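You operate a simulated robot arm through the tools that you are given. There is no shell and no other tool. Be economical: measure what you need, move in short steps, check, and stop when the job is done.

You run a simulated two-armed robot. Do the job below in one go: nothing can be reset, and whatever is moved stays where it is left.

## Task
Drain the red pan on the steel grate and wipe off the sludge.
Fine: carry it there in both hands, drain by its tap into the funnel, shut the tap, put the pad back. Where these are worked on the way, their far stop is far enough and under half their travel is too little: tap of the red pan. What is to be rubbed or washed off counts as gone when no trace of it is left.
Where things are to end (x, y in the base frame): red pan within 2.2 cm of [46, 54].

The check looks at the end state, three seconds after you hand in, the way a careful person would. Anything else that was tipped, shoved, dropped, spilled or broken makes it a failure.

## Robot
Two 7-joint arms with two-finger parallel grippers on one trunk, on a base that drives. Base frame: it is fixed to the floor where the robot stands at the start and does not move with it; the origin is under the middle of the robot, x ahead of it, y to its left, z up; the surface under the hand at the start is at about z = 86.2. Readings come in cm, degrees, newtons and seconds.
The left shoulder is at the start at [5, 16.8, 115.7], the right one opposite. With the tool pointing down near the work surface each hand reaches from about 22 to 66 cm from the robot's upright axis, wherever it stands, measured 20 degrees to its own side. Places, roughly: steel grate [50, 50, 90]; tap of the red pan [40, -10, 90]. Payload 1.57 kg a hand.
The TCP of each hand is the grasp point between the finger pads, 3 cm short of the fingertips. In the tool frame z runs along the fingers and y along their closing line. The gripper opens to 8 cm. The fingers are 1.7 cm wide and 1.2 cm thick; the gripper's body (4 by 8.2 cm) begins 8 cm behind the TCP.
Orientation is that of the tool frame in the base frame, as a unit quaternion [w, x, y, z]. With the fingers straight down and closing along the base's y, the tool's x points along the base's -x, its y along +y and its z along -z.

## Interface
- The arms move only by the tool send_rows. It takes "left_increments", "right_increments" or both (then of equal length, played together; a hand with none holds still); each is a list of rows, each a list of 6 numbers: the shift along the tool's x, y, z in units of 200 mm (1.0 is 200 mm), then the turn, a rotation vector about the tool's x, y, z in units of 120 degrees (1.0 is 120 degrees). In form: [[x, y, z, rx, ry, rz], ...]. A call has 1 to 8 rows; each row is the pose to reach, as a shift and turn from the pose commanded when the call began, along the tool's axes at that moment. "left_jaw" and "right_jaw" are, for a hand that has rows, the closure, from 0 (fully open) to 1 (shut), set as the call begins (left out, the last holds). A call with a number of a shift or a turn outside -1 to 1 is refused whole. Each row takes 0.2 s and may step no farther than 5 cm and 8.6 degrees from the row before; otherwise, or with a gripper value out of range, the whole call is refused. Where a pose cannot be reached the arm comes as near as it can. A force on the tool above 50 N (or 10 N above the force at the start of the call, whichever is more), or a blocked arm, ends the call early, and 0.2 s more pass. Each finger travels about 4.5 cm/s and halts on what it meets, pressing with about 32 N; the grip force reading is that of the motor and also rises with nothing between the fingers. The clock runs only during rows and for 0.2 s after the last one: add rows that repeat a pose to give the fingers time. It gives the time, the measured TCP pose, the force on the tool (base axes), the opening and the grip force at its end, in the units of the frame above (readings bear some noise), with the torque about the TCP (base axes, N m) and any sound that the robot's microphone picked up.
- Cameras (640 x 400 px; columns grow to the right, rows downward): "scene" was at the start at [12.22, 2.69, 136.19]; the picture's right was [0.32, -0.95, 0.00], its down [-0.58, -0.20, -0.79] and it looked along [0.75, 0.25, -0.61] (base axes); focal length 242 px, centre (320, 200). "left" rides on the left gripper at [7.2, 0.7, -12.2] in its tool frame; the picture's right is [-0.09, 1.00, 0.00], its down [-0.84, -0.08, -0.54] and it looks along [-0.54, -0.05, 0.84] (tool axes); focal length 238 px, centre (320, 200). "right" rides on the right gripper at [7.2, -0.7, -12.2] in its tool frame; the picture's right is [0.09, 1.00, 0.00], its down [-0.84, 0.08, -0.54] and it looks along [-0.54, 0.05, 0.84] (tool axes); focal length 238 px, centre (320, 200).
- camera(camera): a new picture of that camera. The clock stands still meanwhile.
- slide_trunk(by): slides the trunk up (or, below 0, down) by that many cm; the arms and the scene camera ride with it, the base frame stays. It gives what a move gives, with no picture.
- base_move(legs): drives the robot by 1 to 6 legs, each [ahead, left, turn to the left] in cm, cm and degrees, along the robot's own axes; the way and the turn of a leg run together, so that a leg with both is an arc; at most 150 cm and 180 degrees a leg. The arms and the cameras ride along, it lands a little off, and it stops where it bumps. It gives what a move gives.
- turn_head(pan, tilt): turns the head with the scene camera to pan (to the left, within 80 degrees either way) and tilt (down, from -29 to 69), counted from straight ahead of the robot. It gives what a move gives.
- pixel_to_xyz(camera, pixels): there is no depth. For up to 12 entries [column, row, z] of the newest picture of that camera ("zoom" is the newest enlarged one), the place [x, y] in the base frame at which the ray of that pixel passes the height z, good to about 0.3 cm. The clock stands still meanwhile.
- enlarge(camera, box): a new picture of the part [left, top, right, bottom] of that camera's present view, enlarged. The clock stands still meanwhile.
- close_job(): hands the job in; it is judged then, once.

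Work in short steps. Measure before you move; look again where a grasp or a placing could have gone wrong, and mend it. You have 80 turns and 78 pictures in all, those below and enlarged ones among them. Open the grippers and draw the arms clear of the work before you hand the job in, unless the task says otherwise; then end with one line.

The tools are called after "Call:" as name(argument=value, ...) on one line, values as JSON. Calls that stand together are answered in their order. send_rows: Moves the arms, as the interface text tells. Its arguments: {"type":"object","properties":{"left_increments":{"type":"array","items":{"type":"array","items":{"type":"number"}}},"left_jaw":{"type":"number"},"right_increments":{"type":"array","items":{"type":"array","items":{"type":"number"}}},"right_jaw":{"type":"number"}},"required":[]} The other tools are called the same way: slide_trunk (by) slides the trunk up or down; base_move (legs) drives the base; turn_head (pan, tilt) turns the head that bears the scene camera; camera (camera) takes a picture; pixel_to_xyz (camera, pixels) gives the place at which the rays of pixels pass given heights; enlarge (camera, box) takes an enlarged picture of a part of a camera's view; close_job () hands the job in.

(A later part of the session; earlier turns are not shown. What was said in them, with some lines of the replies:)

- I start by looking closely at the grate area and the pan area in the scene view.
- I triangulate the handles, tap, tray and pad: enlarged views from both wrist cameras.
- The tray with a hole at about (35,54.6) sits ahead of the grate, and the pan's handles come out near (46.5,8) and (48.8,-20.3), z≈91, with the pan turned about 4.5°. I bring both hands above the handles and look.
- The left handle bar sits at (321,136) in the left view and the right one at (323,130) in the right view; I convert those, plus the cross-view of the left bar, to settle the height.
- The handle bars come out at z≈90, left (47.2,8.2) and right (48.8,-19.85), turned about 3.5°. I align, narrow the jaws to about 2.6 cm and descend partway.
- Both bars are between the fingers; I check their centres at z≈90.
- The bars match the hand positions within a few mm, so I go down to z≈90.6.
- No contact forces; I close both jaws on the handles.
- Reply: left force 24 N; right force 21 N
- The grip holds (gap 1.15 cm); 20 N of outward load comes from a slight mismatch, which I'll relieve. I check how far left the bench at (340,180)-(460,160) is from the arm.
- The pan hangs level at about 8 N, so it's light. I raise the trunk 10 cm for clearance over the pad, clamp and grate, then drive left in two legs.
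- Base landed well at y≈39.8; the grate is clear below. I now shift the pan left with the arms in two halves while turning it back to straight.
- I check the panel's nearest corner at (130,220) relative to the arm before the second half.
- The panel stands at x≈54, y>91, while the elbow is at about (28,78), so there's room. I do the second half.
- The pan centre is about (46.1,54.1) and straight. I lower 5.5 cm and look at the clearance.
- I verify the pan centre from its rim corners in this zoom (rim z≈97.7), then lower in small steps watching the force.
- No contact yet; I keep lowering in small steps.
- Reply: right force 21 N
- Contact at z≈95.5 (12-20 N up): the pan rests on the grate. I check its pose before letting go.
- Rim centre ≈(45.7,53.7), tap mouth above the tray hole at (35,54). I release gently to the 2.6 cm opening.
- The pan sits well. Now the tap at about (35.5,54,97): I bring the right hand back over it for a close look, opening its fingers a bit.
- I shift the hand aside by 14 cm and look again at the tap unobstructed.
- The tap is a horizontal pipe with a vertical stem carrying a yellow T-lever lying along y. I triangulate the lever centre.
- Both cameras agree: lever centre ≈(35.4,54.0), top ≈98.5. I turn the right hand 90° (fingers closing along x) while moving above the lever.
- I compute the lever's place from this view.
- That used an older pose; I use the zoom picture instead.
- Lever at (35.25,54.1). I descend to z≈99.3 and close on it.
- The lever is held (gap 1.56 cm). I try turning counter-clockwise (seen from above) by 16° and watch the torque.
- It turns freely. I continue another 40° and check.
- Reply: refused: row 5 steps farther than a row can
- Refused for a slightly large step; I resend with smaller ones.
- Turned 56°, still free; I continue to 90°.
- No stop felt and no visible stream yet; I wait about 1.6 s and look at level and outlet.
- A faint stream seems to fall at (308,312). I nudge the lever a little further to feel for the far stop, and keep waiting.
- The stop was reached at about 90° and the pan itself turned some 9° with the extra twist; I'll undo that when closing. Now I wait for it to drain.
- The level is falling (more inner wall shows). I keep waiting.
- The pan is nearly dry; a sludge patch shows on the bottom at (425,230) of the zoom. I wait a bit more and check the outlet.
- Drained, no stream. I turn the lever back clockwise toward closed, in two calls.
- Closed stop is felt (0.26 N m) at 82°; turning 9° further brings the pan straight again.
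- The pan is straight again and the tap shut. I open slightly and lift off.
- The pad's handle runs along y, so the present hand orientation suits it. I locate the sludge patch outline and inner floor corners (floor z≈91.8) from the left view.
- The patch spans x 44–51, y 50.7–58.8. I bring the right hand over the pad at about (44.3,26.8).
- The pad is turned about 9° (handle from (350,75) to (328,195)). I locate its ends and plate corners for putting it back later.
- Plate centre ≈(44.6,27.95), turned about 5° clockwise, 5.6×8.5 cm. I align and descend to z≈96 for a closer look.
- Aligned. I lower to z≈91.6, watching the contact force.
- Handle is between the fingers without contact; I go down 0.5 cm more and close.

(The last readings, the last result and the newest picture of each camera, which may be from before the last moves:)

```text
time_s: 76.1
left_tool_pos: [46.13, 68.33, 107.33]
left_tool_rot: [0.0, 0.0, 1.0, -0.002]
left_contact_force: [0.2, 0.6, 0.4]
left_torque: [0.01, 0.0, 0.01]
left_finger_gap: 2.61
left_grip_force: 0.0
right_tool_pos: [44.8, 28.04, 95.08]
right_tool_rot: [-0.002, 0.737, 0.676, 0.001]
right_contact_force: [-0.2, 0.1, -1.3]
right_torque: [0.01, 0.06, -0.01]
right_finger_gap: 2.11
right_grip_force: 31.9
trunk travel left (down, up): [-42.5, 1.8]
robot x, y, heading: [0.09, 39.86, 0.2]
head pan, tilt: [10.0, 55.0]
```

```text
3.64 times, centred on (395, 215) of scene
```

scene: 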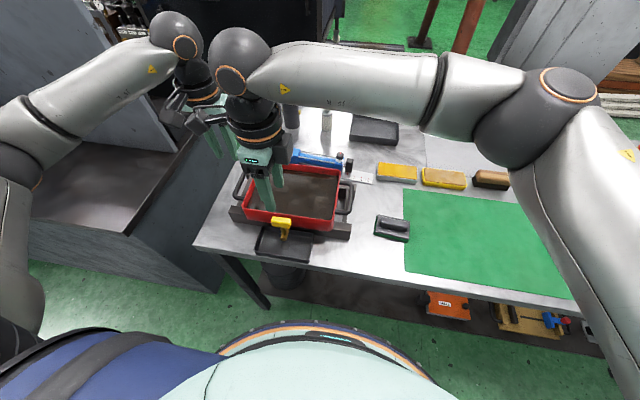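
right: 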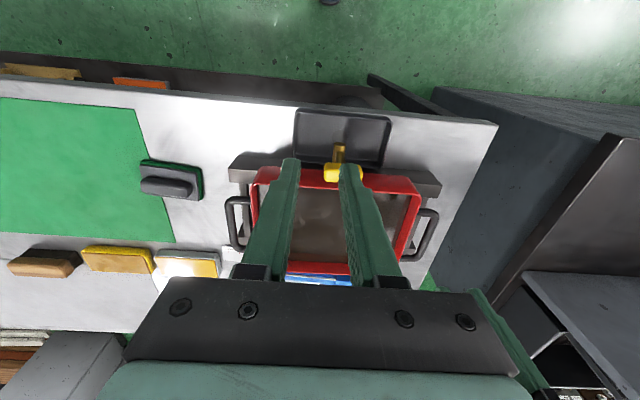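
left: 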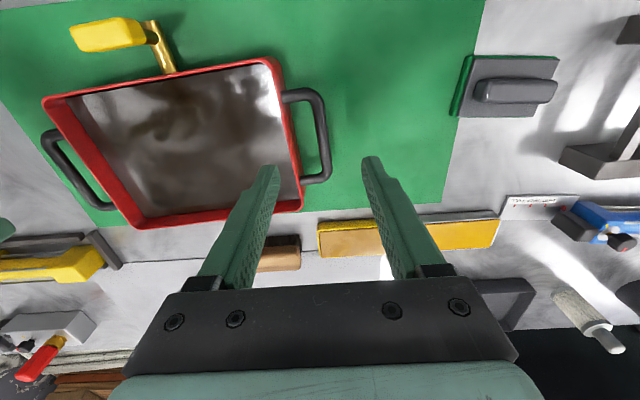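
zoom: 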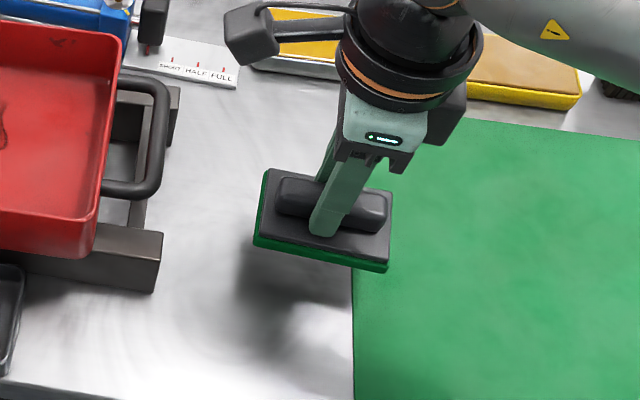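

The pad is held firmly. I move the left hand up and away to leave room, and carry the pad high over the pan.

Call:
send_rows(left_increments=[[0, 0, -0.2, 0, 0, 0], [0, 0.1, -0.35, 0, 0, 0], [0.1, 0.22, -0.5, 0, 0, 0], [0.2, 0.35, -0.6, 0, 0, 0], [0.3, 0.35, -0.6, 0, 0, 0]], right_increments=[[0, 0, -0.15, 0, 0, 0], [0, 0, -0.3, 0, 0, 0], [0, 0, -0.45, 0, 0, 0], [0, 0, -0.6, 0, 0, 0], [0, 0, -0.6, 0, 0, 0]])

Call:
send_rows(right_increments=[[0.2, 0.003, 0, 0, 0, -0.01], [0.4, 0.006, 0, 0, 0, -0.02], [0.6, 0.009, 0, 0, 0, -0.03], [0.8, 0.012, 0, 0, 0, -0.042], [1.0, 0.015, 0, 0, 0, -0.042], [1.0, 0.015, 0, 0, 0, -0.042]])

Call:
camera(camera="scene")

```text
time_s: 77.3
left_tool_pos: [40.07, 75.41, 119.45]
left_tool_rot: [0.001, 0.001, 1.0, -0.002]
left_contact_force: [-0.7, -1.1, -0.5]
left_torque: [-0.01, -0.03, 0.0]
left_finger_gap: 2.61
left_grip_force: 0.0
right_tool_pos: [44.66, 27.81, 106.96]
right_tool_rot: [-0.001, 0.737, 0.676, 0.0]
right_contact_force: [0.4, 1.0, -0.3]
right_torque: [-0.01, 0.0, 0.0]
right_finger_gap: 2.13
right_grip_force: 32.3
trunk travel left (down, up): [-42.5, 1.8]
robot x, y, heading: [-0.25, 39.99, 0.2]
head pan, tilt: [10.0, 55.0]
```

```text
time_s: 78.7
left_tool_pos: [39.9, 75.28, 119.6]
left_tool_rot: [0.001, 0.0, 1.0, -0.001]
left_contact_force: [-0.6, 0.0, -0.1]
left_torque: [-0.02, -0.03, 0.0]
left_finger_gap: 2.6
left_grip_force: 0.0
right_tool_pos: [46.93, 47.92, 106.87]
right_tool_rot: [-0.002, 0.707, 0.707, 0.001]
right_contact_force: [-0.2, -1.0, -0.2]
right_torque: [-0.01, 0.02, -0.02]
right_finger_gap: 2.11
right_grip_force: 32.1
trunk travel left (down, up): [-42.5, 1.8]
robot x, y, heading: [-0.01, 40.05, 0.2]
head pan, tilt: [10.0, 55.0]
```

```text
27 pictures are left
```

scene: 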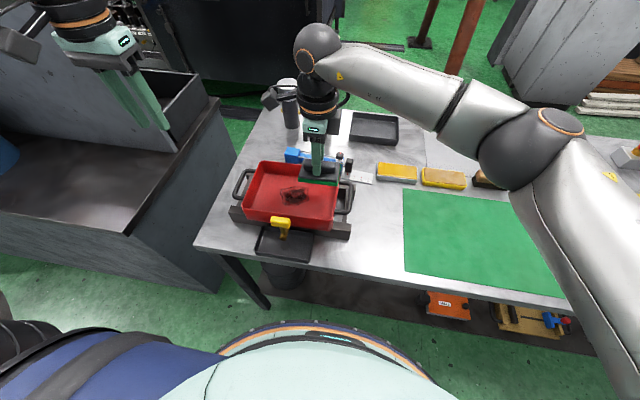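

I re-check the patch with this scene picture ((292,195)) and move over it, lowering into the pan.

Call:
pixel_to_xyz(camera="scene", pixels=[[292, 195, 91.8], [279, 196, 91.8], [307, 194, 91.8], [292, 188, 91.8], [292, 205, 91.8]])

Call:
send_rows(right_increments=[[0.13, -0.02, 0, 0, 0, 0], [0.255, -0.045, 0, 0, 0, 0], [0.255, -0.045, 0.2, 0, 0, 0], [0.255, -0.045, 0.32, 0, 0, 0], [0.255, -0.045, 0.42, 0, 0, 0], [0.255, -0.045, 0.42, 0, 0, 0]])

Call:
enlarge(camera="scene", box=[220, 140, 370, 260])

```text
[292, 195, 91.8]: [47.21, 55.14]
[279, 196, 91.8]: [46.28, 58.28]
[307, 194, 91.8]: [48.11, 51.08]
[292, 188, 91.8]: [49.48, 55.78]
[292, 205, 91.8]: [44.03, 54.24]
```

```text
time_s: 80.1
left_tool_pos: [40.03, 75.39, 119.53]
left_tool_rot: [0.001, 0.001, 1.0, -0.002]
left_contact_force: [0.0, -0.2, 0.7]
left_torque: [-0.05, -0.02, -0.01]
left_finger_gap: 2.59
left_grip_force: 0.0
right_tool_pos: [45.97, 52.87, 98.55]
right_tool_rot: [-0.001, 0.707, 0.708, 0.001]
right_contact_force: [0.0, -0.2, -0.2]
right_torque: [0.01, -0.03, 0.02]
right_finger_gap: 2.07
right_grip_force: 31.6
trunk travel left (down, up): [-42.5, 1.8]
robot x, y, heading: [-0.01, 39.95, 0.3]
head pan, tilt: [10.0, 55.0]
```

```text
3.33 times, centred on (295, 200) of scene
```

zoom: 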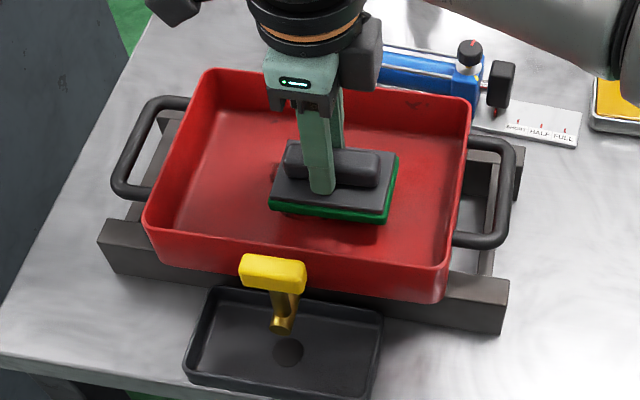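

Clear of the walls, with the pad a little above the floor. I lower in small steps to touch the floor.

Call:
send_rows(right_increments=[[0, 0, 0.04, 0, 0, 0], [0, 0, 0.07, 0, 0, 0], [0, 0, 0.09, 0, 0, 0], [0, 0, 0.09, 0, 0, 0]])

```text
time_s: 81.1
left_tool_pos: [39.99, 75.28, 119.53]
left_tool_rot: [0.001, 0.001, 1.0, -0.001]
left_contact_force: [0.2, -0.2, 0.7]
left_torque: [0.01, 0.0, 0.03]
left_finger_gap: 2.61
left_grip_force: 0.1
right_tool_pos: [46.19, 52.9, 96.86]
right_tool_rot: [-0.001, 0.707, 0.707, 0.001]
right_contact_force: [-0.4, 0.0, -0.7]
right_torque: [-0.01, 0.0, -0.02]
right_finger_gap: 2.1
right_grip_force: 32.4
trunk travel left (down, up): [-42.5, 1.8]
robot x, y, heading: [0.11, 40.04, 0.1]
head pan, tilt: [10.0, 55.0]
```

Call:
send_rows(right_increments=[[0, 0, 0.02, 0, 0, 0], [0, 0, 0.035, 0, 0, 0], [0, 0, 0.035, 0, 0, 0]])

```text
time_s: 81.9
left_tool_pos: [39.93, 75.38, 119.63]
left_tool_rot: [0.0, 0.001, 1.0, -0.002]
left_contact_force: [0.4, 0.4, -0.3]
left_torque: [0.04, 0.0, 0.0]
left_finger_gap: 2.61
left_grip_force: 0.0
right_tool_pos: [45.95, 52.91, 96.19]
right_tool_rot: [-0.001, 0.707, 0.707, 0.003]
right_contact_force: [0.8, -1.9, 17.6]
right_torque: [0.64, 0.02, 0.03]
right_finger_gap: 2.13
right_grip_force: 32.0
trunk travel left (down, up): [-42.5, 1.8]
robot x, y, heading: [-0.3, 40.02, -0.1]
head pan, tilt: [10.0, 55.0]
```

Contact at 17 N; I ease off slightly and make one stroke in x, then see whether the pan stays put.

Call:
send_rows(right_increments=[[0, 0, -0.006, 0, 0, 0], [0, 0.08, -0.006, 0, 0, 0], [0, 0.16, -0.006, 0, 0, 0], [0, 0.205, -0.006, 0, 0, 0], [0, 0.12, -0.006, 0, 0, 0], [0, 0.03, -0.006, 0, 0, 0], [0, -0.06, -0.006, 0, 0, 0], [0, -0.06, -0.006, 0, 0, 0]])

Call:
enlarge(camera="scene", box=[220, 140, 370, 260])

```text
time_s: 83.7
left_tool_pos: [40.03, 75.34, 119.45]
left_tool_rot: [0.002, 0.001, 1.0, -0.001]
left_contact_force: [0.4, 0.1, 0.7]
left_torque: [-0.03, -0.01, 0.0]
left_finger_gap: 2.61
left_grip_force: 0.0
right_tool_pos: [44.68, 53.04, 96.25]
right_tool_rot: [0.0, 0.707, 0.707, 0.001]
right_contact_force: [3.5, 0.0, 6.7]
right_torque: [0.3, -0.09, -0.09]
right_finger_gap: 2.08
right_grip_force: 31.5
right hand out of reach, approached as far as the arm can: row 3, 4, 5
trunk travel left (down, up): [-42.5, 1.8]
robot x, y, heading: [0.16, 39.86, 0.1]
head pan, tilt: [10.0, 55.0]
```

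```text
3.33 times, centred on (295, 200) of scene
```

zoom: 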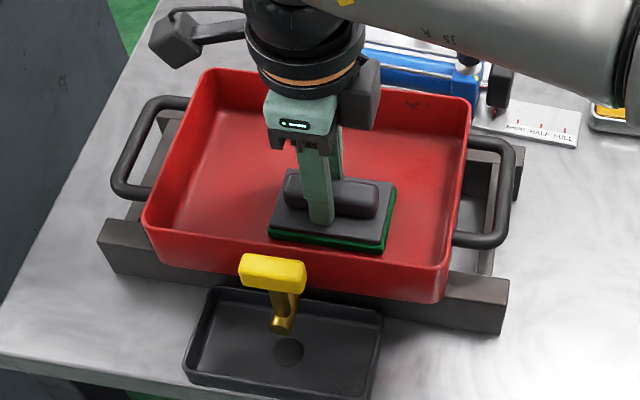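

The pan stayed in place, but the arm runs out of reach beyond x≈49. I lift the pad clear, tuck the left hand in, and drive the base 10 cm left.

Call:
send_rows(left_increments=[[0.1, -0.05, 0, 0, 0, 0], [0.2, -0.1, 0, 0, 0, 0], [0.3, -0.15, 0, 0, 0, 0], [0.4, -0.2, 0, 0, 0, 0], [0.5, -0.25, 0, 0, 0, 0]], right_increments=[[0, 0, -0.1, 0, 0, 0], [0, 0, -0.25, 0, 0, 0], [0, 0, -0.4, 0, 0, 0], [0, 0, -0.5, 0, 0, 0], [0, 0, -0.5, 0, 0, 0]])

Call:
base_move(legs=[[0, 10, 0]])

Call:
camera(camera="scene")

```text
time_s: 84.9
left_tool_pos: [30.05, 70.41, 119.46]
left_tool_rot: [0.0, 0.001, 1.0, -0.002]
left_contact_force: [-0.4, 0.3, 0.3]
left_torque: [0.0, -0.02, -0.02]
left_finger_gap: 2.61
left_grip_force: 0.0
right_tool_pos: [44.73, 53.16, 106.48]
right_tool_rot: [-0.001, 0.707, 0.707, 0.0]
right_contact_force: [0.9, -0.8, -0.8]
right_torque: [0.01, 0.03, 0.01]
right_finger_gap: 2.11
right_grip_force: 32.2
trunk travel left (down, up): [-42.5, 1.8]
robot x, y, heading: [-0.21, 39.82, 0.3]
head pan, tilt: [10.0, 55.0]
```

```text
time_s: 86.4
left_tool_pos: [30.02, 80.49, 119.51]
left_tool_rot: [0.001, 0.0, 1.0, -0.001]
left_contact_force: [0.4, -0.3, -0.2]
left_torque: [0.03, 0.0, -0.01]
left_finger_gap: 2.57
left_grip_force: 0.1
right_tool_pos: [44.64, 63.17, 106.44]
right_tool_rot: [-0.001, 0.706, 0.708, 0.0]
right_contact_force: [-0.4, 0.1, -0.4]
right_torque: [0.0, 0.01, -0.01]
right_finger_gap: 2.12
right_grip_force: 31.8
trunk travel left (down, up): [-42.5, 1.8]
robot x, y, heading: [0.45, 49.74, -0.2]
head pan, tilt: [10.0, 55.0]
```

```text
24 pictures are left
```

scene: 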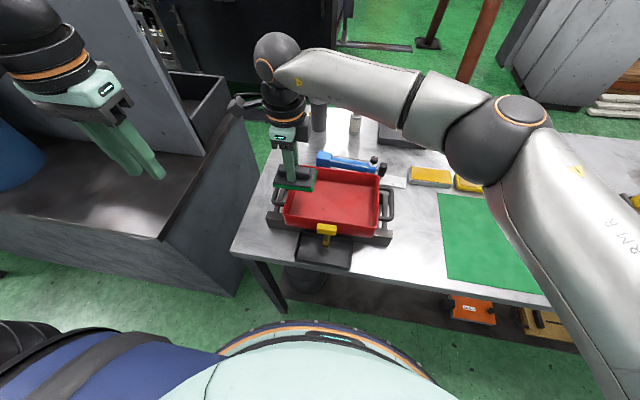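

I enlarge the pan to see what is left of the patch.

Call:
enlarge(camera="scene", box=[265, 150, 405, 260])

```text
3.64 times, centred on (335, 205) of scene
```

zoom: 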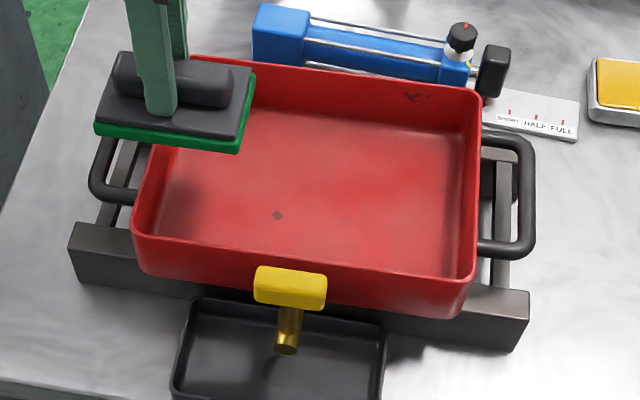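

Only a small spot at zoom (278,215) remains, plus a mark on the far wall at (415,97). I locate both.

Call:
pixel_to_xyz(camera="zoom", pixels=[[278, 215, 91.5], [278, 215, 92], [415, 97, 95], [415, 97, 93], [160, 245, 91.5], [455, 100, 96]])

Call:
enlarge(camera="scene", box=[315, 160, 379, 200])

```text
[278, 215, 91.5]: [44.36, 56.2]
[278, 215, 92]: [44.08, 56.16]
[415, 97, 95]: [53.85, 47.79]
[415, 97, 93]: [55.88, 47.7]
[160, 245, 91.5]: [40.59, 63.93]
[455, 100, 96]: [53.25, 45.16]
```

```text
10.00 times, centred on (347, 180) of scene
```

zoom: 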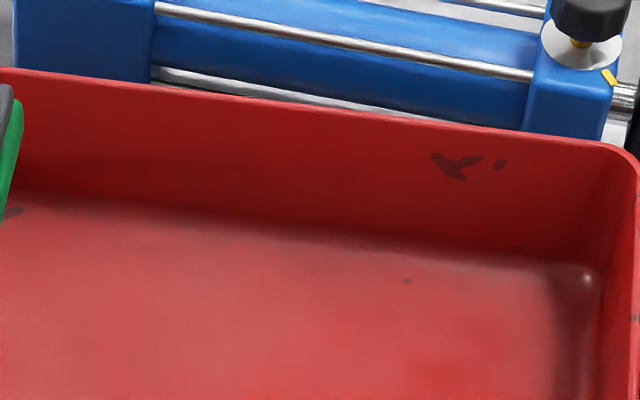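

I go back in at (46,56.5) and wipe more over the whole area with several strokes.

Call:
send_rows(right_increments=[[-0.17, 0.035, 0, 0, 0, 0], [-0.335, 0.07, 0, 0, 0, 0], [-0.335, 0.07, 0.2, 0, 0, 0], [-0.335, 0.07, 0.38, 0, 0, 0], [-0.335, 0.07, 0.47, 0, 0, 0], [-0.335, 0.07, 0.505, 0, 0, 0], [-0.335, 0.07, 0.508, 0, 0, 0]])

Call:
send_rows(right_increments=[[0, 0.08, 0, 0, 0, 0], [0, 0.16, 0, 0, 0, 0], [0, 0.2, 0, 0, 0, 0], [0, 0.1, 0, 0, 0, 0], [0, 0, 0, 0, 0, 0], [0, -0.09, 0, 0, 0, 0], [0, -0.15, 0, 0, 0, 0], [0, -0.15, 0, 0, 0, 0]])

Call:
send_rows(right_increments=[[-0.06, 0, 0, 0, 0, 0], [-0.12, 0.05, 0, 0, 0, 0], [-0.12, 0.15, 0, 0, 0, 0], [-0.12, 0.25, 0, 0, 0, 0], [-0.2, 0.34, 0, 0, 0, 0], [-0.2, 0.25, 0, 0, 0, 0], [-0.2, 0.15, 0, 0, 0, 0], [-0.2, 0.02, 0, 0, 0, 0]])

```text
time_s: 88.0
left_tool_pos: [29.73, 80.48, 119.64]
left_tool_rot: [0.001, 0.0, 1.0, -0.001]
left_contact_force: [-0.1, -0.4, 0.2]
left_torque: [0.02, 0.01, 0.01]
left_finger_gap: 2.6
left_grip_force: 0.0
right_tool_pos: [46.05, 56.44, 96.26]
right_tool_rot: [-0.001, 0.707, 0.708, 0.002]
right_contact_force: [-0.5, -0.6, 10.7]
right_torque: [0.15, 0.13, 0.02]
right_finger_gap: 2.11
right_grip_force: 32.2
trunk travel left (down, up): [-42.5, 1.8]
robot x, y, heading: [0.01, 49.74, 0.0]
head pan, tilt: [10.0, 55.0]
```

```text
time_s: 89.8
left_tool_pos: [29.84, 80.4, 119.4]
left_tool_rot: [0.001, 0.001, 1.0, -0.002]
left_contact_force: [0.8, 1.0, -0.8]
left_torque: [0.01, 0.03, 0.0]
left_finger_gap: 2.58
left_grip_force: 0.0
right_tool_pos: [43.04, 56.39, 96.24]
right_tool_rot: [0.0, 0.707, 0.707, 0.001]
right_contact_force: [6.9, 1.2, 22.4]
right_torque: [0.08, -0.09, -0.02]
right_finger_gap: 2.11
right_grip_force: 31.7
trunk travel left (down, up): [-42.5, 1.8]
robot x, y, heading: [0.06, 50.13, 0.2]
head pan, tilt: [10.0, 55.0]
```

```text
time_s: 91.6
left_tool_pos: [29.96, 80.41, 119.5]
left_tool_rot: [0.0, 0.0, 1.0, -0.001]
left_contact_force: [-0.7, 0.1, 0.9]
left_torque: [-0.03, -0.03, 0.01]
left_finger_gap: 2.61
left_grip_force: 0.0
right_tool_pos: [43.56, 52.56, 96.36]
right_tool_rot: [0.0, 0.707, 0.707, 0.002]
right_contact_force: [5.2, -0.5, 18.6]
right_torque: [0.27, -0.05, 0.02]
right_finger_gap: 2.1
right_grip_force: 32.7
trunk travel left (down, up): [-42.5, 1.8]
robot x, y, heading: [-0.34, 49.94, -0.1]
head pan, tilt: [10.0, 55.0]
```

I lift the pad out and move it to the right, then inspect the pan floor.

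Call:
send_rows(right_increments=[[0, 0, -0.15, 0, 0, 0], [0, 0, -0.35, 0, 0, 0], [0, 0, -0.52, 0, 0, 0], [-0.2, 0, -0.52, 0, 0, 0], [-0.4, 0, -0.52, 0, 0, 0], [-0.6, 0, -0.52, 0, 0, 0], [-0.75, 0, -0.52, 0, 0, 0], [-0.75, 0, -0.52, 0, 0, 0]])

Call:
enlarge(camera="scene", box=[275, 150, 395, 250])

Call:
pixel_to_xyz(camera="zoom", pixels=[[278, 215, 91.5], [320, 200, 91.5]])

```text
time_s: 93.4
left_tool_pos: [29.9, 80.37, 119.45]
left_tool_rot: [0.001, 0.0, 1.0, -0.002]
left_contact_force: [0.2, 0.2, -0.1]
left_torque: [-0.03, 0.0, -0.02]
left_finger_gap: 2.6
left_grip_force: 0.1
right_tool_pos: [43.75, 37.42, 106.53]
right_tool_rot: [-0.001, 0.706, 0.708, 0.0]
right_contact_force: [0.3, -0.3, -0.6]
right_torque: [0.0, 0.0, -0.03]
right_finger_gap: 2.07
right_grip_force: 32.1
trunk travel left (down, up): [-42.5, 1.8]
robot x, y, heading: [0.18, 50.57, -0.5]
head pan, tilt: [10.0, 55.0]
```

```text
4.00 times, centred on (335, 200) of scene
```

zoom: 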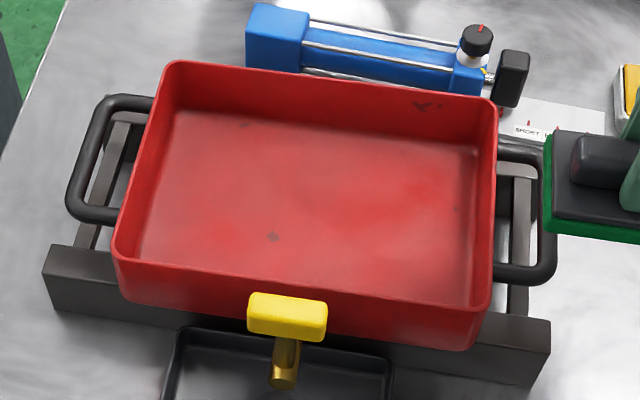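

```text
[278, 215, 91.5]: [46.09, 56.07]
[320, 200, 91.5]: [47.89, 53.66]
```

The small spot at (273,237) persists, along with marks that look like paint chips on the walls. I look at it closely.

Call:
enlarge(camera="scene", box=[305, 190, 353, 220])

Call:
enlarge(camera="scene", box=[300, 165, 380, 215])

```text
13.33 times, centred on (329, 205) of scene
```

zoom: 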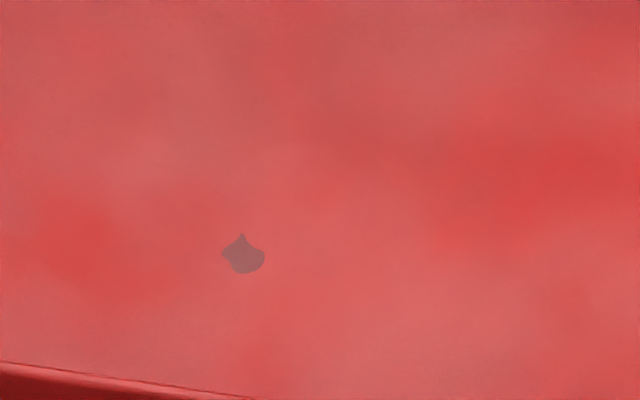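

```text
8.00 times, centred on (340, 190) of scene
```

zoom: 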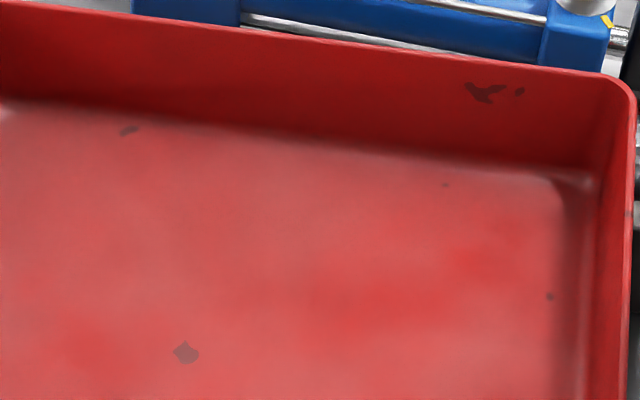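

It looks like the other sharp-edged paint chips, but to be sure I scrub over it once more and compare.

Call:
send_rows(right_increments=[[0.23, 0.02, 0, 0, 0, 0], [0.46, 0.045, 0, 0, 0, 0], [0.69, 0.07, 0, 0, 0, 0], [0.905, 0.09, 0, 0, 0, 0], [0.905, 0.09, 0.2, 0, 0, 0], [0.905, 0.09, 0.4, 0, 0, 0], [0.905, 0.09, 0.49, 0, 0, 0], [0.905, 0.09, 0.515, 0, 0, 0]])

Call:
send_rows(right_increments=[[0, -0.08, 0, 0, 0, 0], [0.05, -0.08, 0, 0, 0, 0], [0.05, 0.04, 0, 0, 0, 0], [0, 0.04, 0, 0, 0, 0], [0, -0.08, 0, 0, 0, 0], [-0.06, -0.08, 0, 0, 0, 0], [-0.06, 0.04, 0, 0, 0, 0], [0, 0.1, 0, 0, 0, 0]])

Call:
send_rows(right_increments=[[0, -0.1, 0, 0, 0, 0], [0.06, -0.1, 0, 0, 0, 0], [0.06, 0.06, 0, 0, 0, 0], [0.06, 0.12, 0, 0, 0, 0], [-0.06, 0.12, 0, 0, 0, 0], [-0.12, 0.12, 0, 0, 0, 0], [-0.12, 0, 0, 0, 0, 0], [-0.12, -0.12, 0, 0, 0, 0]])

Call:
send_rows(right_increments=[[0, 0, -0.15, 0, 0, 0], [0, 0, -0.35, 0, 0, 0], [0, 0, -0.52, 0, 0, 0], [-0.2, 0, -0.52, 0, 0, 0], [-0.4, 0, -0.52, 0, 0, 0], [-0.6, 0, -0.52, 0, 0, 0], [-0.75, 0, -0.52, 0, 0, 0], [-0.75, 0, -0.52, 0, 0, 0]])

Call:
enlarge(camera="scene", box=[275, 150, 395, 250])

Call:
enlarge(camera="scene", box=[300, 165, 380, 215])

```text
time_s: 95.2
left_tool_pos: [29.92, 80.42, 119.4]
left_tool_rot: [0.001, 0.0, 1.0, -0.001]
left_contact_force: [-0.7, 0.2, 0.6]
left_torque: [0.0, 0.0, -0.02]
left_finger_gap: 2.6
left_grip_force: 0.0
right_tool_pos: [45.31, 55.55, 96.25]
right_tool_rot: [0.0, 0.706, 0.708, 0.001]
right_contact_force: [-0.1, 0.6, 0.0]
right_torque: [0.02, 0.02, 0.0]
right_finger_gap: 2.1
right_grip_force: 32.1
trunk travel left (down, up): [-42.5, 1.8]
robot x, y, heading: [-0.23, 49.69, 0.4]
head pan, tilt: [10.0, 55.0]
```

```text
time_s: 97.0
left_tool_pos: [29.93, 80.56, 119.54]
left_tool_rot: [0.001, 0.0, 1.0, -0.001]
left_contact_force: [1.0, -0.1, -0.8]
left_torque: [0.03, -0.04, 0.01]
left_finger_gap: 2.61
left_grip_force: 0.1
right_tool_pos: [47.31, 55.47, 96.22]
right_tool_rot: [0.0, 0.706, 0.708, 0.0]
right_contact_force: [-0.8, -0.4, 4.3]
right_torque: [0.17, -0.01, 0.02]
right_finger_gap: 2.09
right_grip_force: 32.6
trunk travel left (down, up): [-42.5, 1.8]
robot x, y, heading: [-0.27, 50.17, 0.2]
head pan, tilt: [10.0, 55.0]
```

```text
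time_s: 98.8
left_tool_pos: [29.87, 80.29, 119.35]
left_tool_rot: [0.001, 0.0, 1.0, -0.001]
left_contact_force: [-0.3, 0.4, 0.0]
left_torque: [0.01, -0.03, 0.0]
left_finger_gap: 2.58
left_grip_force: 0.1
right_tool_pos: [44.86, 53.12, 96.19]
right_tool_rot: [-0.001, 0.707, 0.707, 0.0]
right_contact_force: [-0.4, 0.0, 2.9]
right_torque: [0.12, -0.02, -0.01]
right_finger_gap: 2.09
right_grip_force: 32.1
trunk travel left (down, up): [-42.5, 1.8]
robot x, y, heading: [0.09, 49.95, -0.2]
head pan, tilt: [10.0, 55.0]
```

```text
time_s: 100.6
left_tool_pos: [30.02, 80.37, 119.49]
left_tool_rot: [0.0, 0.0, 1.0, -0.001]
left_contact_force: [0.3, -0.1, 0.2]
left_torque: [-0.03, -0.02, -0.01]
left_finger_gap: 2.61
left_grip_force: 0.1
right_tool_pos: [44.75, 38.09, 106.67]
right_tool_rot: [-0.001, 0.706, 0.708, 0.001]
right_contact_force: [0.2, 0.3, -0.9]
right_torque: [0.03, 0.03, 0.02]
right_finger_gap: 2.11
right_grip_force: 31.6
trunk travel left (down, up): [-42.5, 1.8]
robot x, y, heading: [-0.05, 49.86, 0.2]
head pan, tilt: [10.0, 55.0]
```

```text
4.00 times, centred on (335, 200) of scene
```

zoom: 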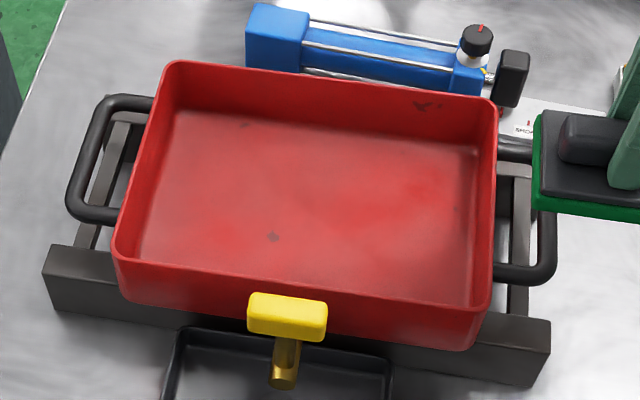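

```text
8.00 times, centred on (340, 190) of scene
```

zoom: 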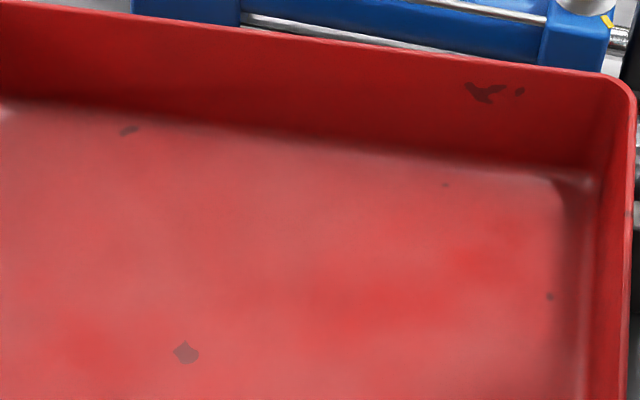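

Unchanged, so it's a paint chip; the sludge is gone. I carry the pad back over its spot (TCP 44.78, 28.0, turned back 5°) and lower.

Call:
send_rows(right_increments=[[-0.2, 0, 0, 0, 0, 0.02], [-0.4, 0, 0, 0, 0, 0.042], [-0.505, 0, 0, 0, 0, 0.042], [-0.505, 0.001, 0.2, 0, 0, 0.042], [-0.505, 0.001, 0.4, 0, 0, 0.042], [-0.505, 0.001, 0.6, 0, 0, 0.042], [-0.505, 0.001, 0.72, 0, 0, 0.042], [-0.505, 0.001, 0.72, 0, 0, 0.042]])

Call:
enlarge(camera="scene", box=[380, 140, 500, 240])

```text
time_s: 102.4
left_tool_pos: [29.95, 80.43, 119.41]
left_tool_rot: [0.001, 0.0, 1.0, -0.002]
left_contact_force: [-0.2, -0.8, 0.2]
left_torque: [-0.03, 0.03, 0.0]
left_finger_gap: 2.6
left_grip_force: 0.0
right_tool_pos: [45.06, 28.13, 92.18]
right_tool_rot: [-0.001, 0.736, 0.677, 0.001]
right_contact_force: [0.6, 0.2, -0.6]
right_torque: [-0.02, 0.01, -0.05]
right_finger_gap: 2.11
right_grip_force: 32.2
trunk travel left (down, up): [-42.5, 1.8]
robot x, y, heading: [-0.04, 49.9, 0.2]
head pan, tilt: [10.0, 55.0]
```

```text
4.00 times, centred on (440, 190) of scene
```

zoom: 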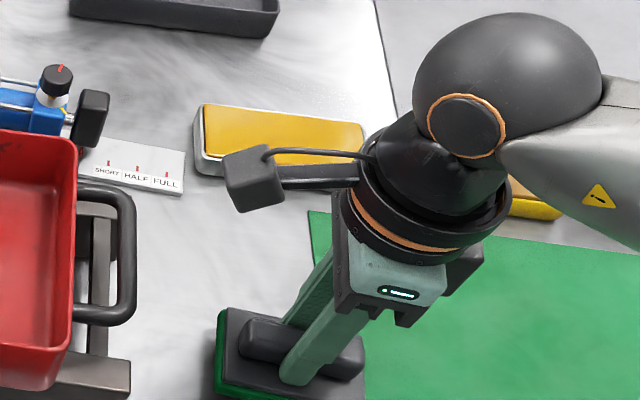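

Over its place; I lower the last 1.1 cm with a small correction.

Call:
send_rows(right_increments=[[-0.006, -0.012, 0.03, 0, 0, 0], [-0.006, -0.012, 0.058, 0, 0, 0], [-0.006, -0.012, 0.058, 0, 0, 0]])

```text
time_s: 103.2
left_tool_pos: [29.97, 80.48, 119.45]
left_tool_rot: [0.0, 0.0, 1.0, -0.002]
left_contact_force: [0.5, 0.5, -0.1]
left_torque: [-0.01, 0.0, 0.01]
left_finger_gap: 2.6
left_grip_force: 0.1
right_tool_pos: [44.7, 27.97, 90.99]
right_tool_rot: [-0.001, 0.737, 0.676, 0.002]
right_contact_force: [-0.5, 0.0, -0.7]
right_torque: [0.01, -0.01, 0.01]
right_finger_gap: 2.07
right_grip_force: 31.9
trunk travel left (down, up): [-42.5, 1.8]
robot x, y, heading: [-0.16, 50.05, 0.1]
head pan, tilt: [10.0, 55.0]
```

Not yet in contact; a little lower.

Call:
send_rows(right_increments=[[0, 0, 0.01, 0, 0, 0], [0, 0, 0.018, 0, 0, 0], [0, 0, 0.018, 0, 0, 0]])

```text
time_s: 104.0
left_tool_pos: [29.86, 80.42, 119.6]
left_tool_rot: [0.002, 0.001, 1.0, -0.002]
left_contact_force: [0.2, 0.2, -0.7]
left_torque: [0.04, 0.02, -0.03]
left_finger_gap: 2.59
left_grip_force: 0.0
right_tool_pos: [44.84, 28.01, 90.85]
right_tool_rot: [0.001, 0.737, 0.676, 0.003]
right_contact_force: [-1.8, -3.3, 21.4]
right_torque: [-1.05, 0.32, -0.06]
right_finger_gap: 2.11
right_grip_force: 32.1
trunk travel left (down, up): [-42.5, 1.8]
robot x, y, heading: [-0.08, 49.83, 0.2]
head pan, tilt: [10.0, 55.0]
```

Touching now. I ease up slightly, open to 4 cm, and rise.

Call:
send_rows(right_increments=[[0, 0, -0.01, 0, 0, 0], [0, 0, -0.01, 0, 0, 0]])

Call:
send_rows(right_increments=[[0, 0, 0, 0, 0, 0], [0, 0, 0, 0, 0, 0], [0, 0, 0, 0, 0, 0]], right_jaw=0.5)

Call:
send_rows(right_increments=[[0, 0, -0.1, 0, 0, 0], [0, 0, -0.25, 0, 0, 0], [0, 0, -0.45, 0, 0, 0], [0, 0, -0.65, 0, 0, 0], [0, 0, -0.85, 0, 0, 0], [-0.2, 0, -0.95, 0, 0, 0], [-0.35, 0, -0.95, 0, 0, 0]])

Call:
camera(camera="scene")

Call:
enlarge(camera="scene", box=[260, 140, 500, 290])

```text
time_s: 104.6
left_tool_pos: [29.86, 80.42, 119.41]
left_tool_rot: [0.001, 0.001, 1.0, -0.002]
left_contact_force: [-0.8, -0.6, 0.0]
left_torque: [0.0, 0.04, 0.03]
left_finger_gap: 2.6
left_grip_force: 0.0
right_tool_pos: [44.7, 27.92, 90.84]
right_tool_rot: [0.0, 0.737, 0.676, 0.001]
right_contact_force: [1.9, -2.1, 14.8]
right_torque: [-0.73, 0.0, 0.08]
right_finger_gap: 2.08
right_grip_force: 32.0
trunk travel left (down, up): [-42.5, 1.8]
robot x, y, heading: [-0.42, 49.87, 0.3]
head pan, tilt: [10.0, 55.0]
```

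```text
time_s: 105.4
left_tool_pos: [29.92, 80.48, 119.46]
left_tool_rot: [0.001, 0.0, 1.0, -0.002]
left_contact_force: [-0.6, 0.6, -0.4]
left_torque: [0.0, 0.01, -0.01]
left_finger_gap: 2.62
left_grip_force: 0.0
right_tool_pos: [44.64, 28.08, 90.87]
right_tool_rot: [-0.002, 0.737, 0.676, 0.001]
right_contact_force: [-2.9, 2.4, 8.9]
right_torque: [-0.04, -0.02, 0.02]
right_finger_gap: 3.62
right_grip_force: 0.2
trunk travel left (down, up): [-42.5, 1.8]
robot x, y, heading: [-0.0, 49.76, 0.2]
head pan, tilt: [10.0, 55.0]
```

```text
time_s: 107.0
left_tool_pos: [29.84, 80.29, 119.46]
left_tool_rot: [0.001, 0.0, 1.0, -0.001]
left_contact_force: [0.5, -0.4, -0.2]
left_torque: [-0.01, -0.02, 0.01]
left_finger_gap: 2.58
left_grip_force: 0.0
right_tool_pos: [44.09, 20.77, 109.92]
right_tool_rot: [-0.002, 0.737, 0.676, -0.001]
right_contact_force: [0.9, 0.0, 0.8]
right_torque: [0.01, -0.02, -0.02]
right_finger_gap: 4.0
right_grip_force: 0.1
trunk travel left (down, up): [-42.5, 1.8]
robot x, y, heading: [-0.24, 50.02, 0.5]
head pan, tilt: [10.0, 55.0]
```

```text
15 pictures are left
```

scene: 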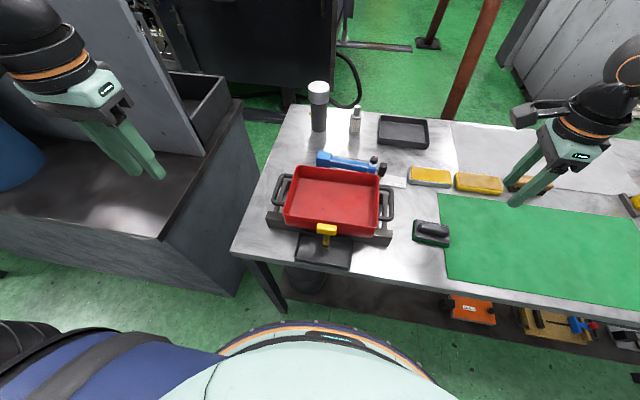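

```text
2.67 times, centred on (380, 215) of scene
```

zoom: 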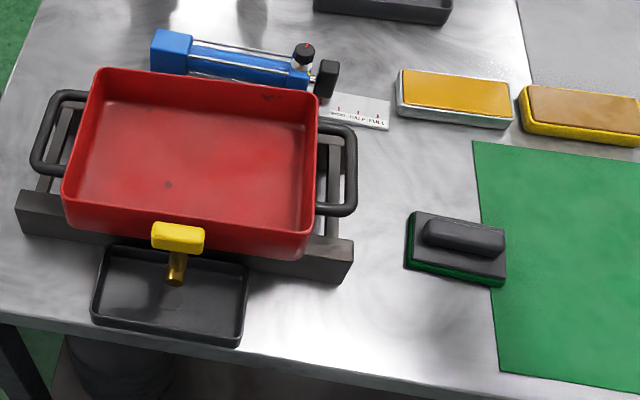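

The pad is back in its place, the tap lever lies across the pipe (shut). I check the pan's final centre from the rim and handles.

Call:
pixel_to_xyz(camera="zoom", pixels=[[97, 70, 96], [318, 104, 96], [306, 235, 96], [62, 200, 96], [40, 135, 94.5], [349, 170, 94.5], [178, 232, 98.5]])

```text
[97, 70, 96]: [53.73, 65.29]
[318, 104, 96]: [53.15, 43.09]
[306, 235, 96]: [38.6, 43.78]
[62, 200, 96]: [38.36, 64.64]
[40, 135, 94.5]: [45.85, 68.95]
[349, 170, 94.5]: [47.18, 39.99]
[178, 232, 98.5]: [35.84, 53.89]
```

Pan centre ≈(46.0,54.2), right on target. I open both grippers fully, with the arms clear of the work, and hand in.

Call:
send_rows(left_increments=[[0, 0, 0, 0, 0, 0], [0, 0, 0, 0, 0, 0], [0, 0, 0, 0, 0, 0], [0, 0, 0, 0, 0, 0]], right_increments=[[0, 0, 0, 0, 0, 0], [0, 0, 0, 0, 0, 0], [0, 0, 0, 0, 0, 0], [0, 0, 0, 0, 0, 0]], left_jaw=0, right_jaw=0)

Call:
close_job()

```text
time_s: 108.0
left_tool_pos: [29.94, 80.51, 119.35]
left_tool_rot: [0.001, 0.001, 1.0, -0.001]
left_contact_force: [0.5, -0.1, 0.1]
left_torque: [-0.02, -0.02, -0.04]
left_finger_gap: 8.01
left_grip_force: 0.1
right_tool_pos: [44.05, 20.8, 109.93]
right_tool_rot: [0.0, 0.738, 0.675, 0.0]
right_contact_force: [-0.2, 0.2, 0.4]
right_torque: [-0.02, 0.02, 0.0]
right_finger_gap: 7.99
right_grip_force: 0.0
trunk travel left (down, up): [-42.5, 1.8]
robot x, y, heading: [-0.09, 50.28, 0.4]
head pan, tilt: [10.0, 55.0]
```

```text
The job is handed in.
```

I handed the job in: the red pan is drained on the grate at about (46.0, 54.2), the tap is shut, the sludge is wiped off and the pad is back in its place; the small dark spots left on the pan did not change with more scrubbing, so I took them for paint chips.
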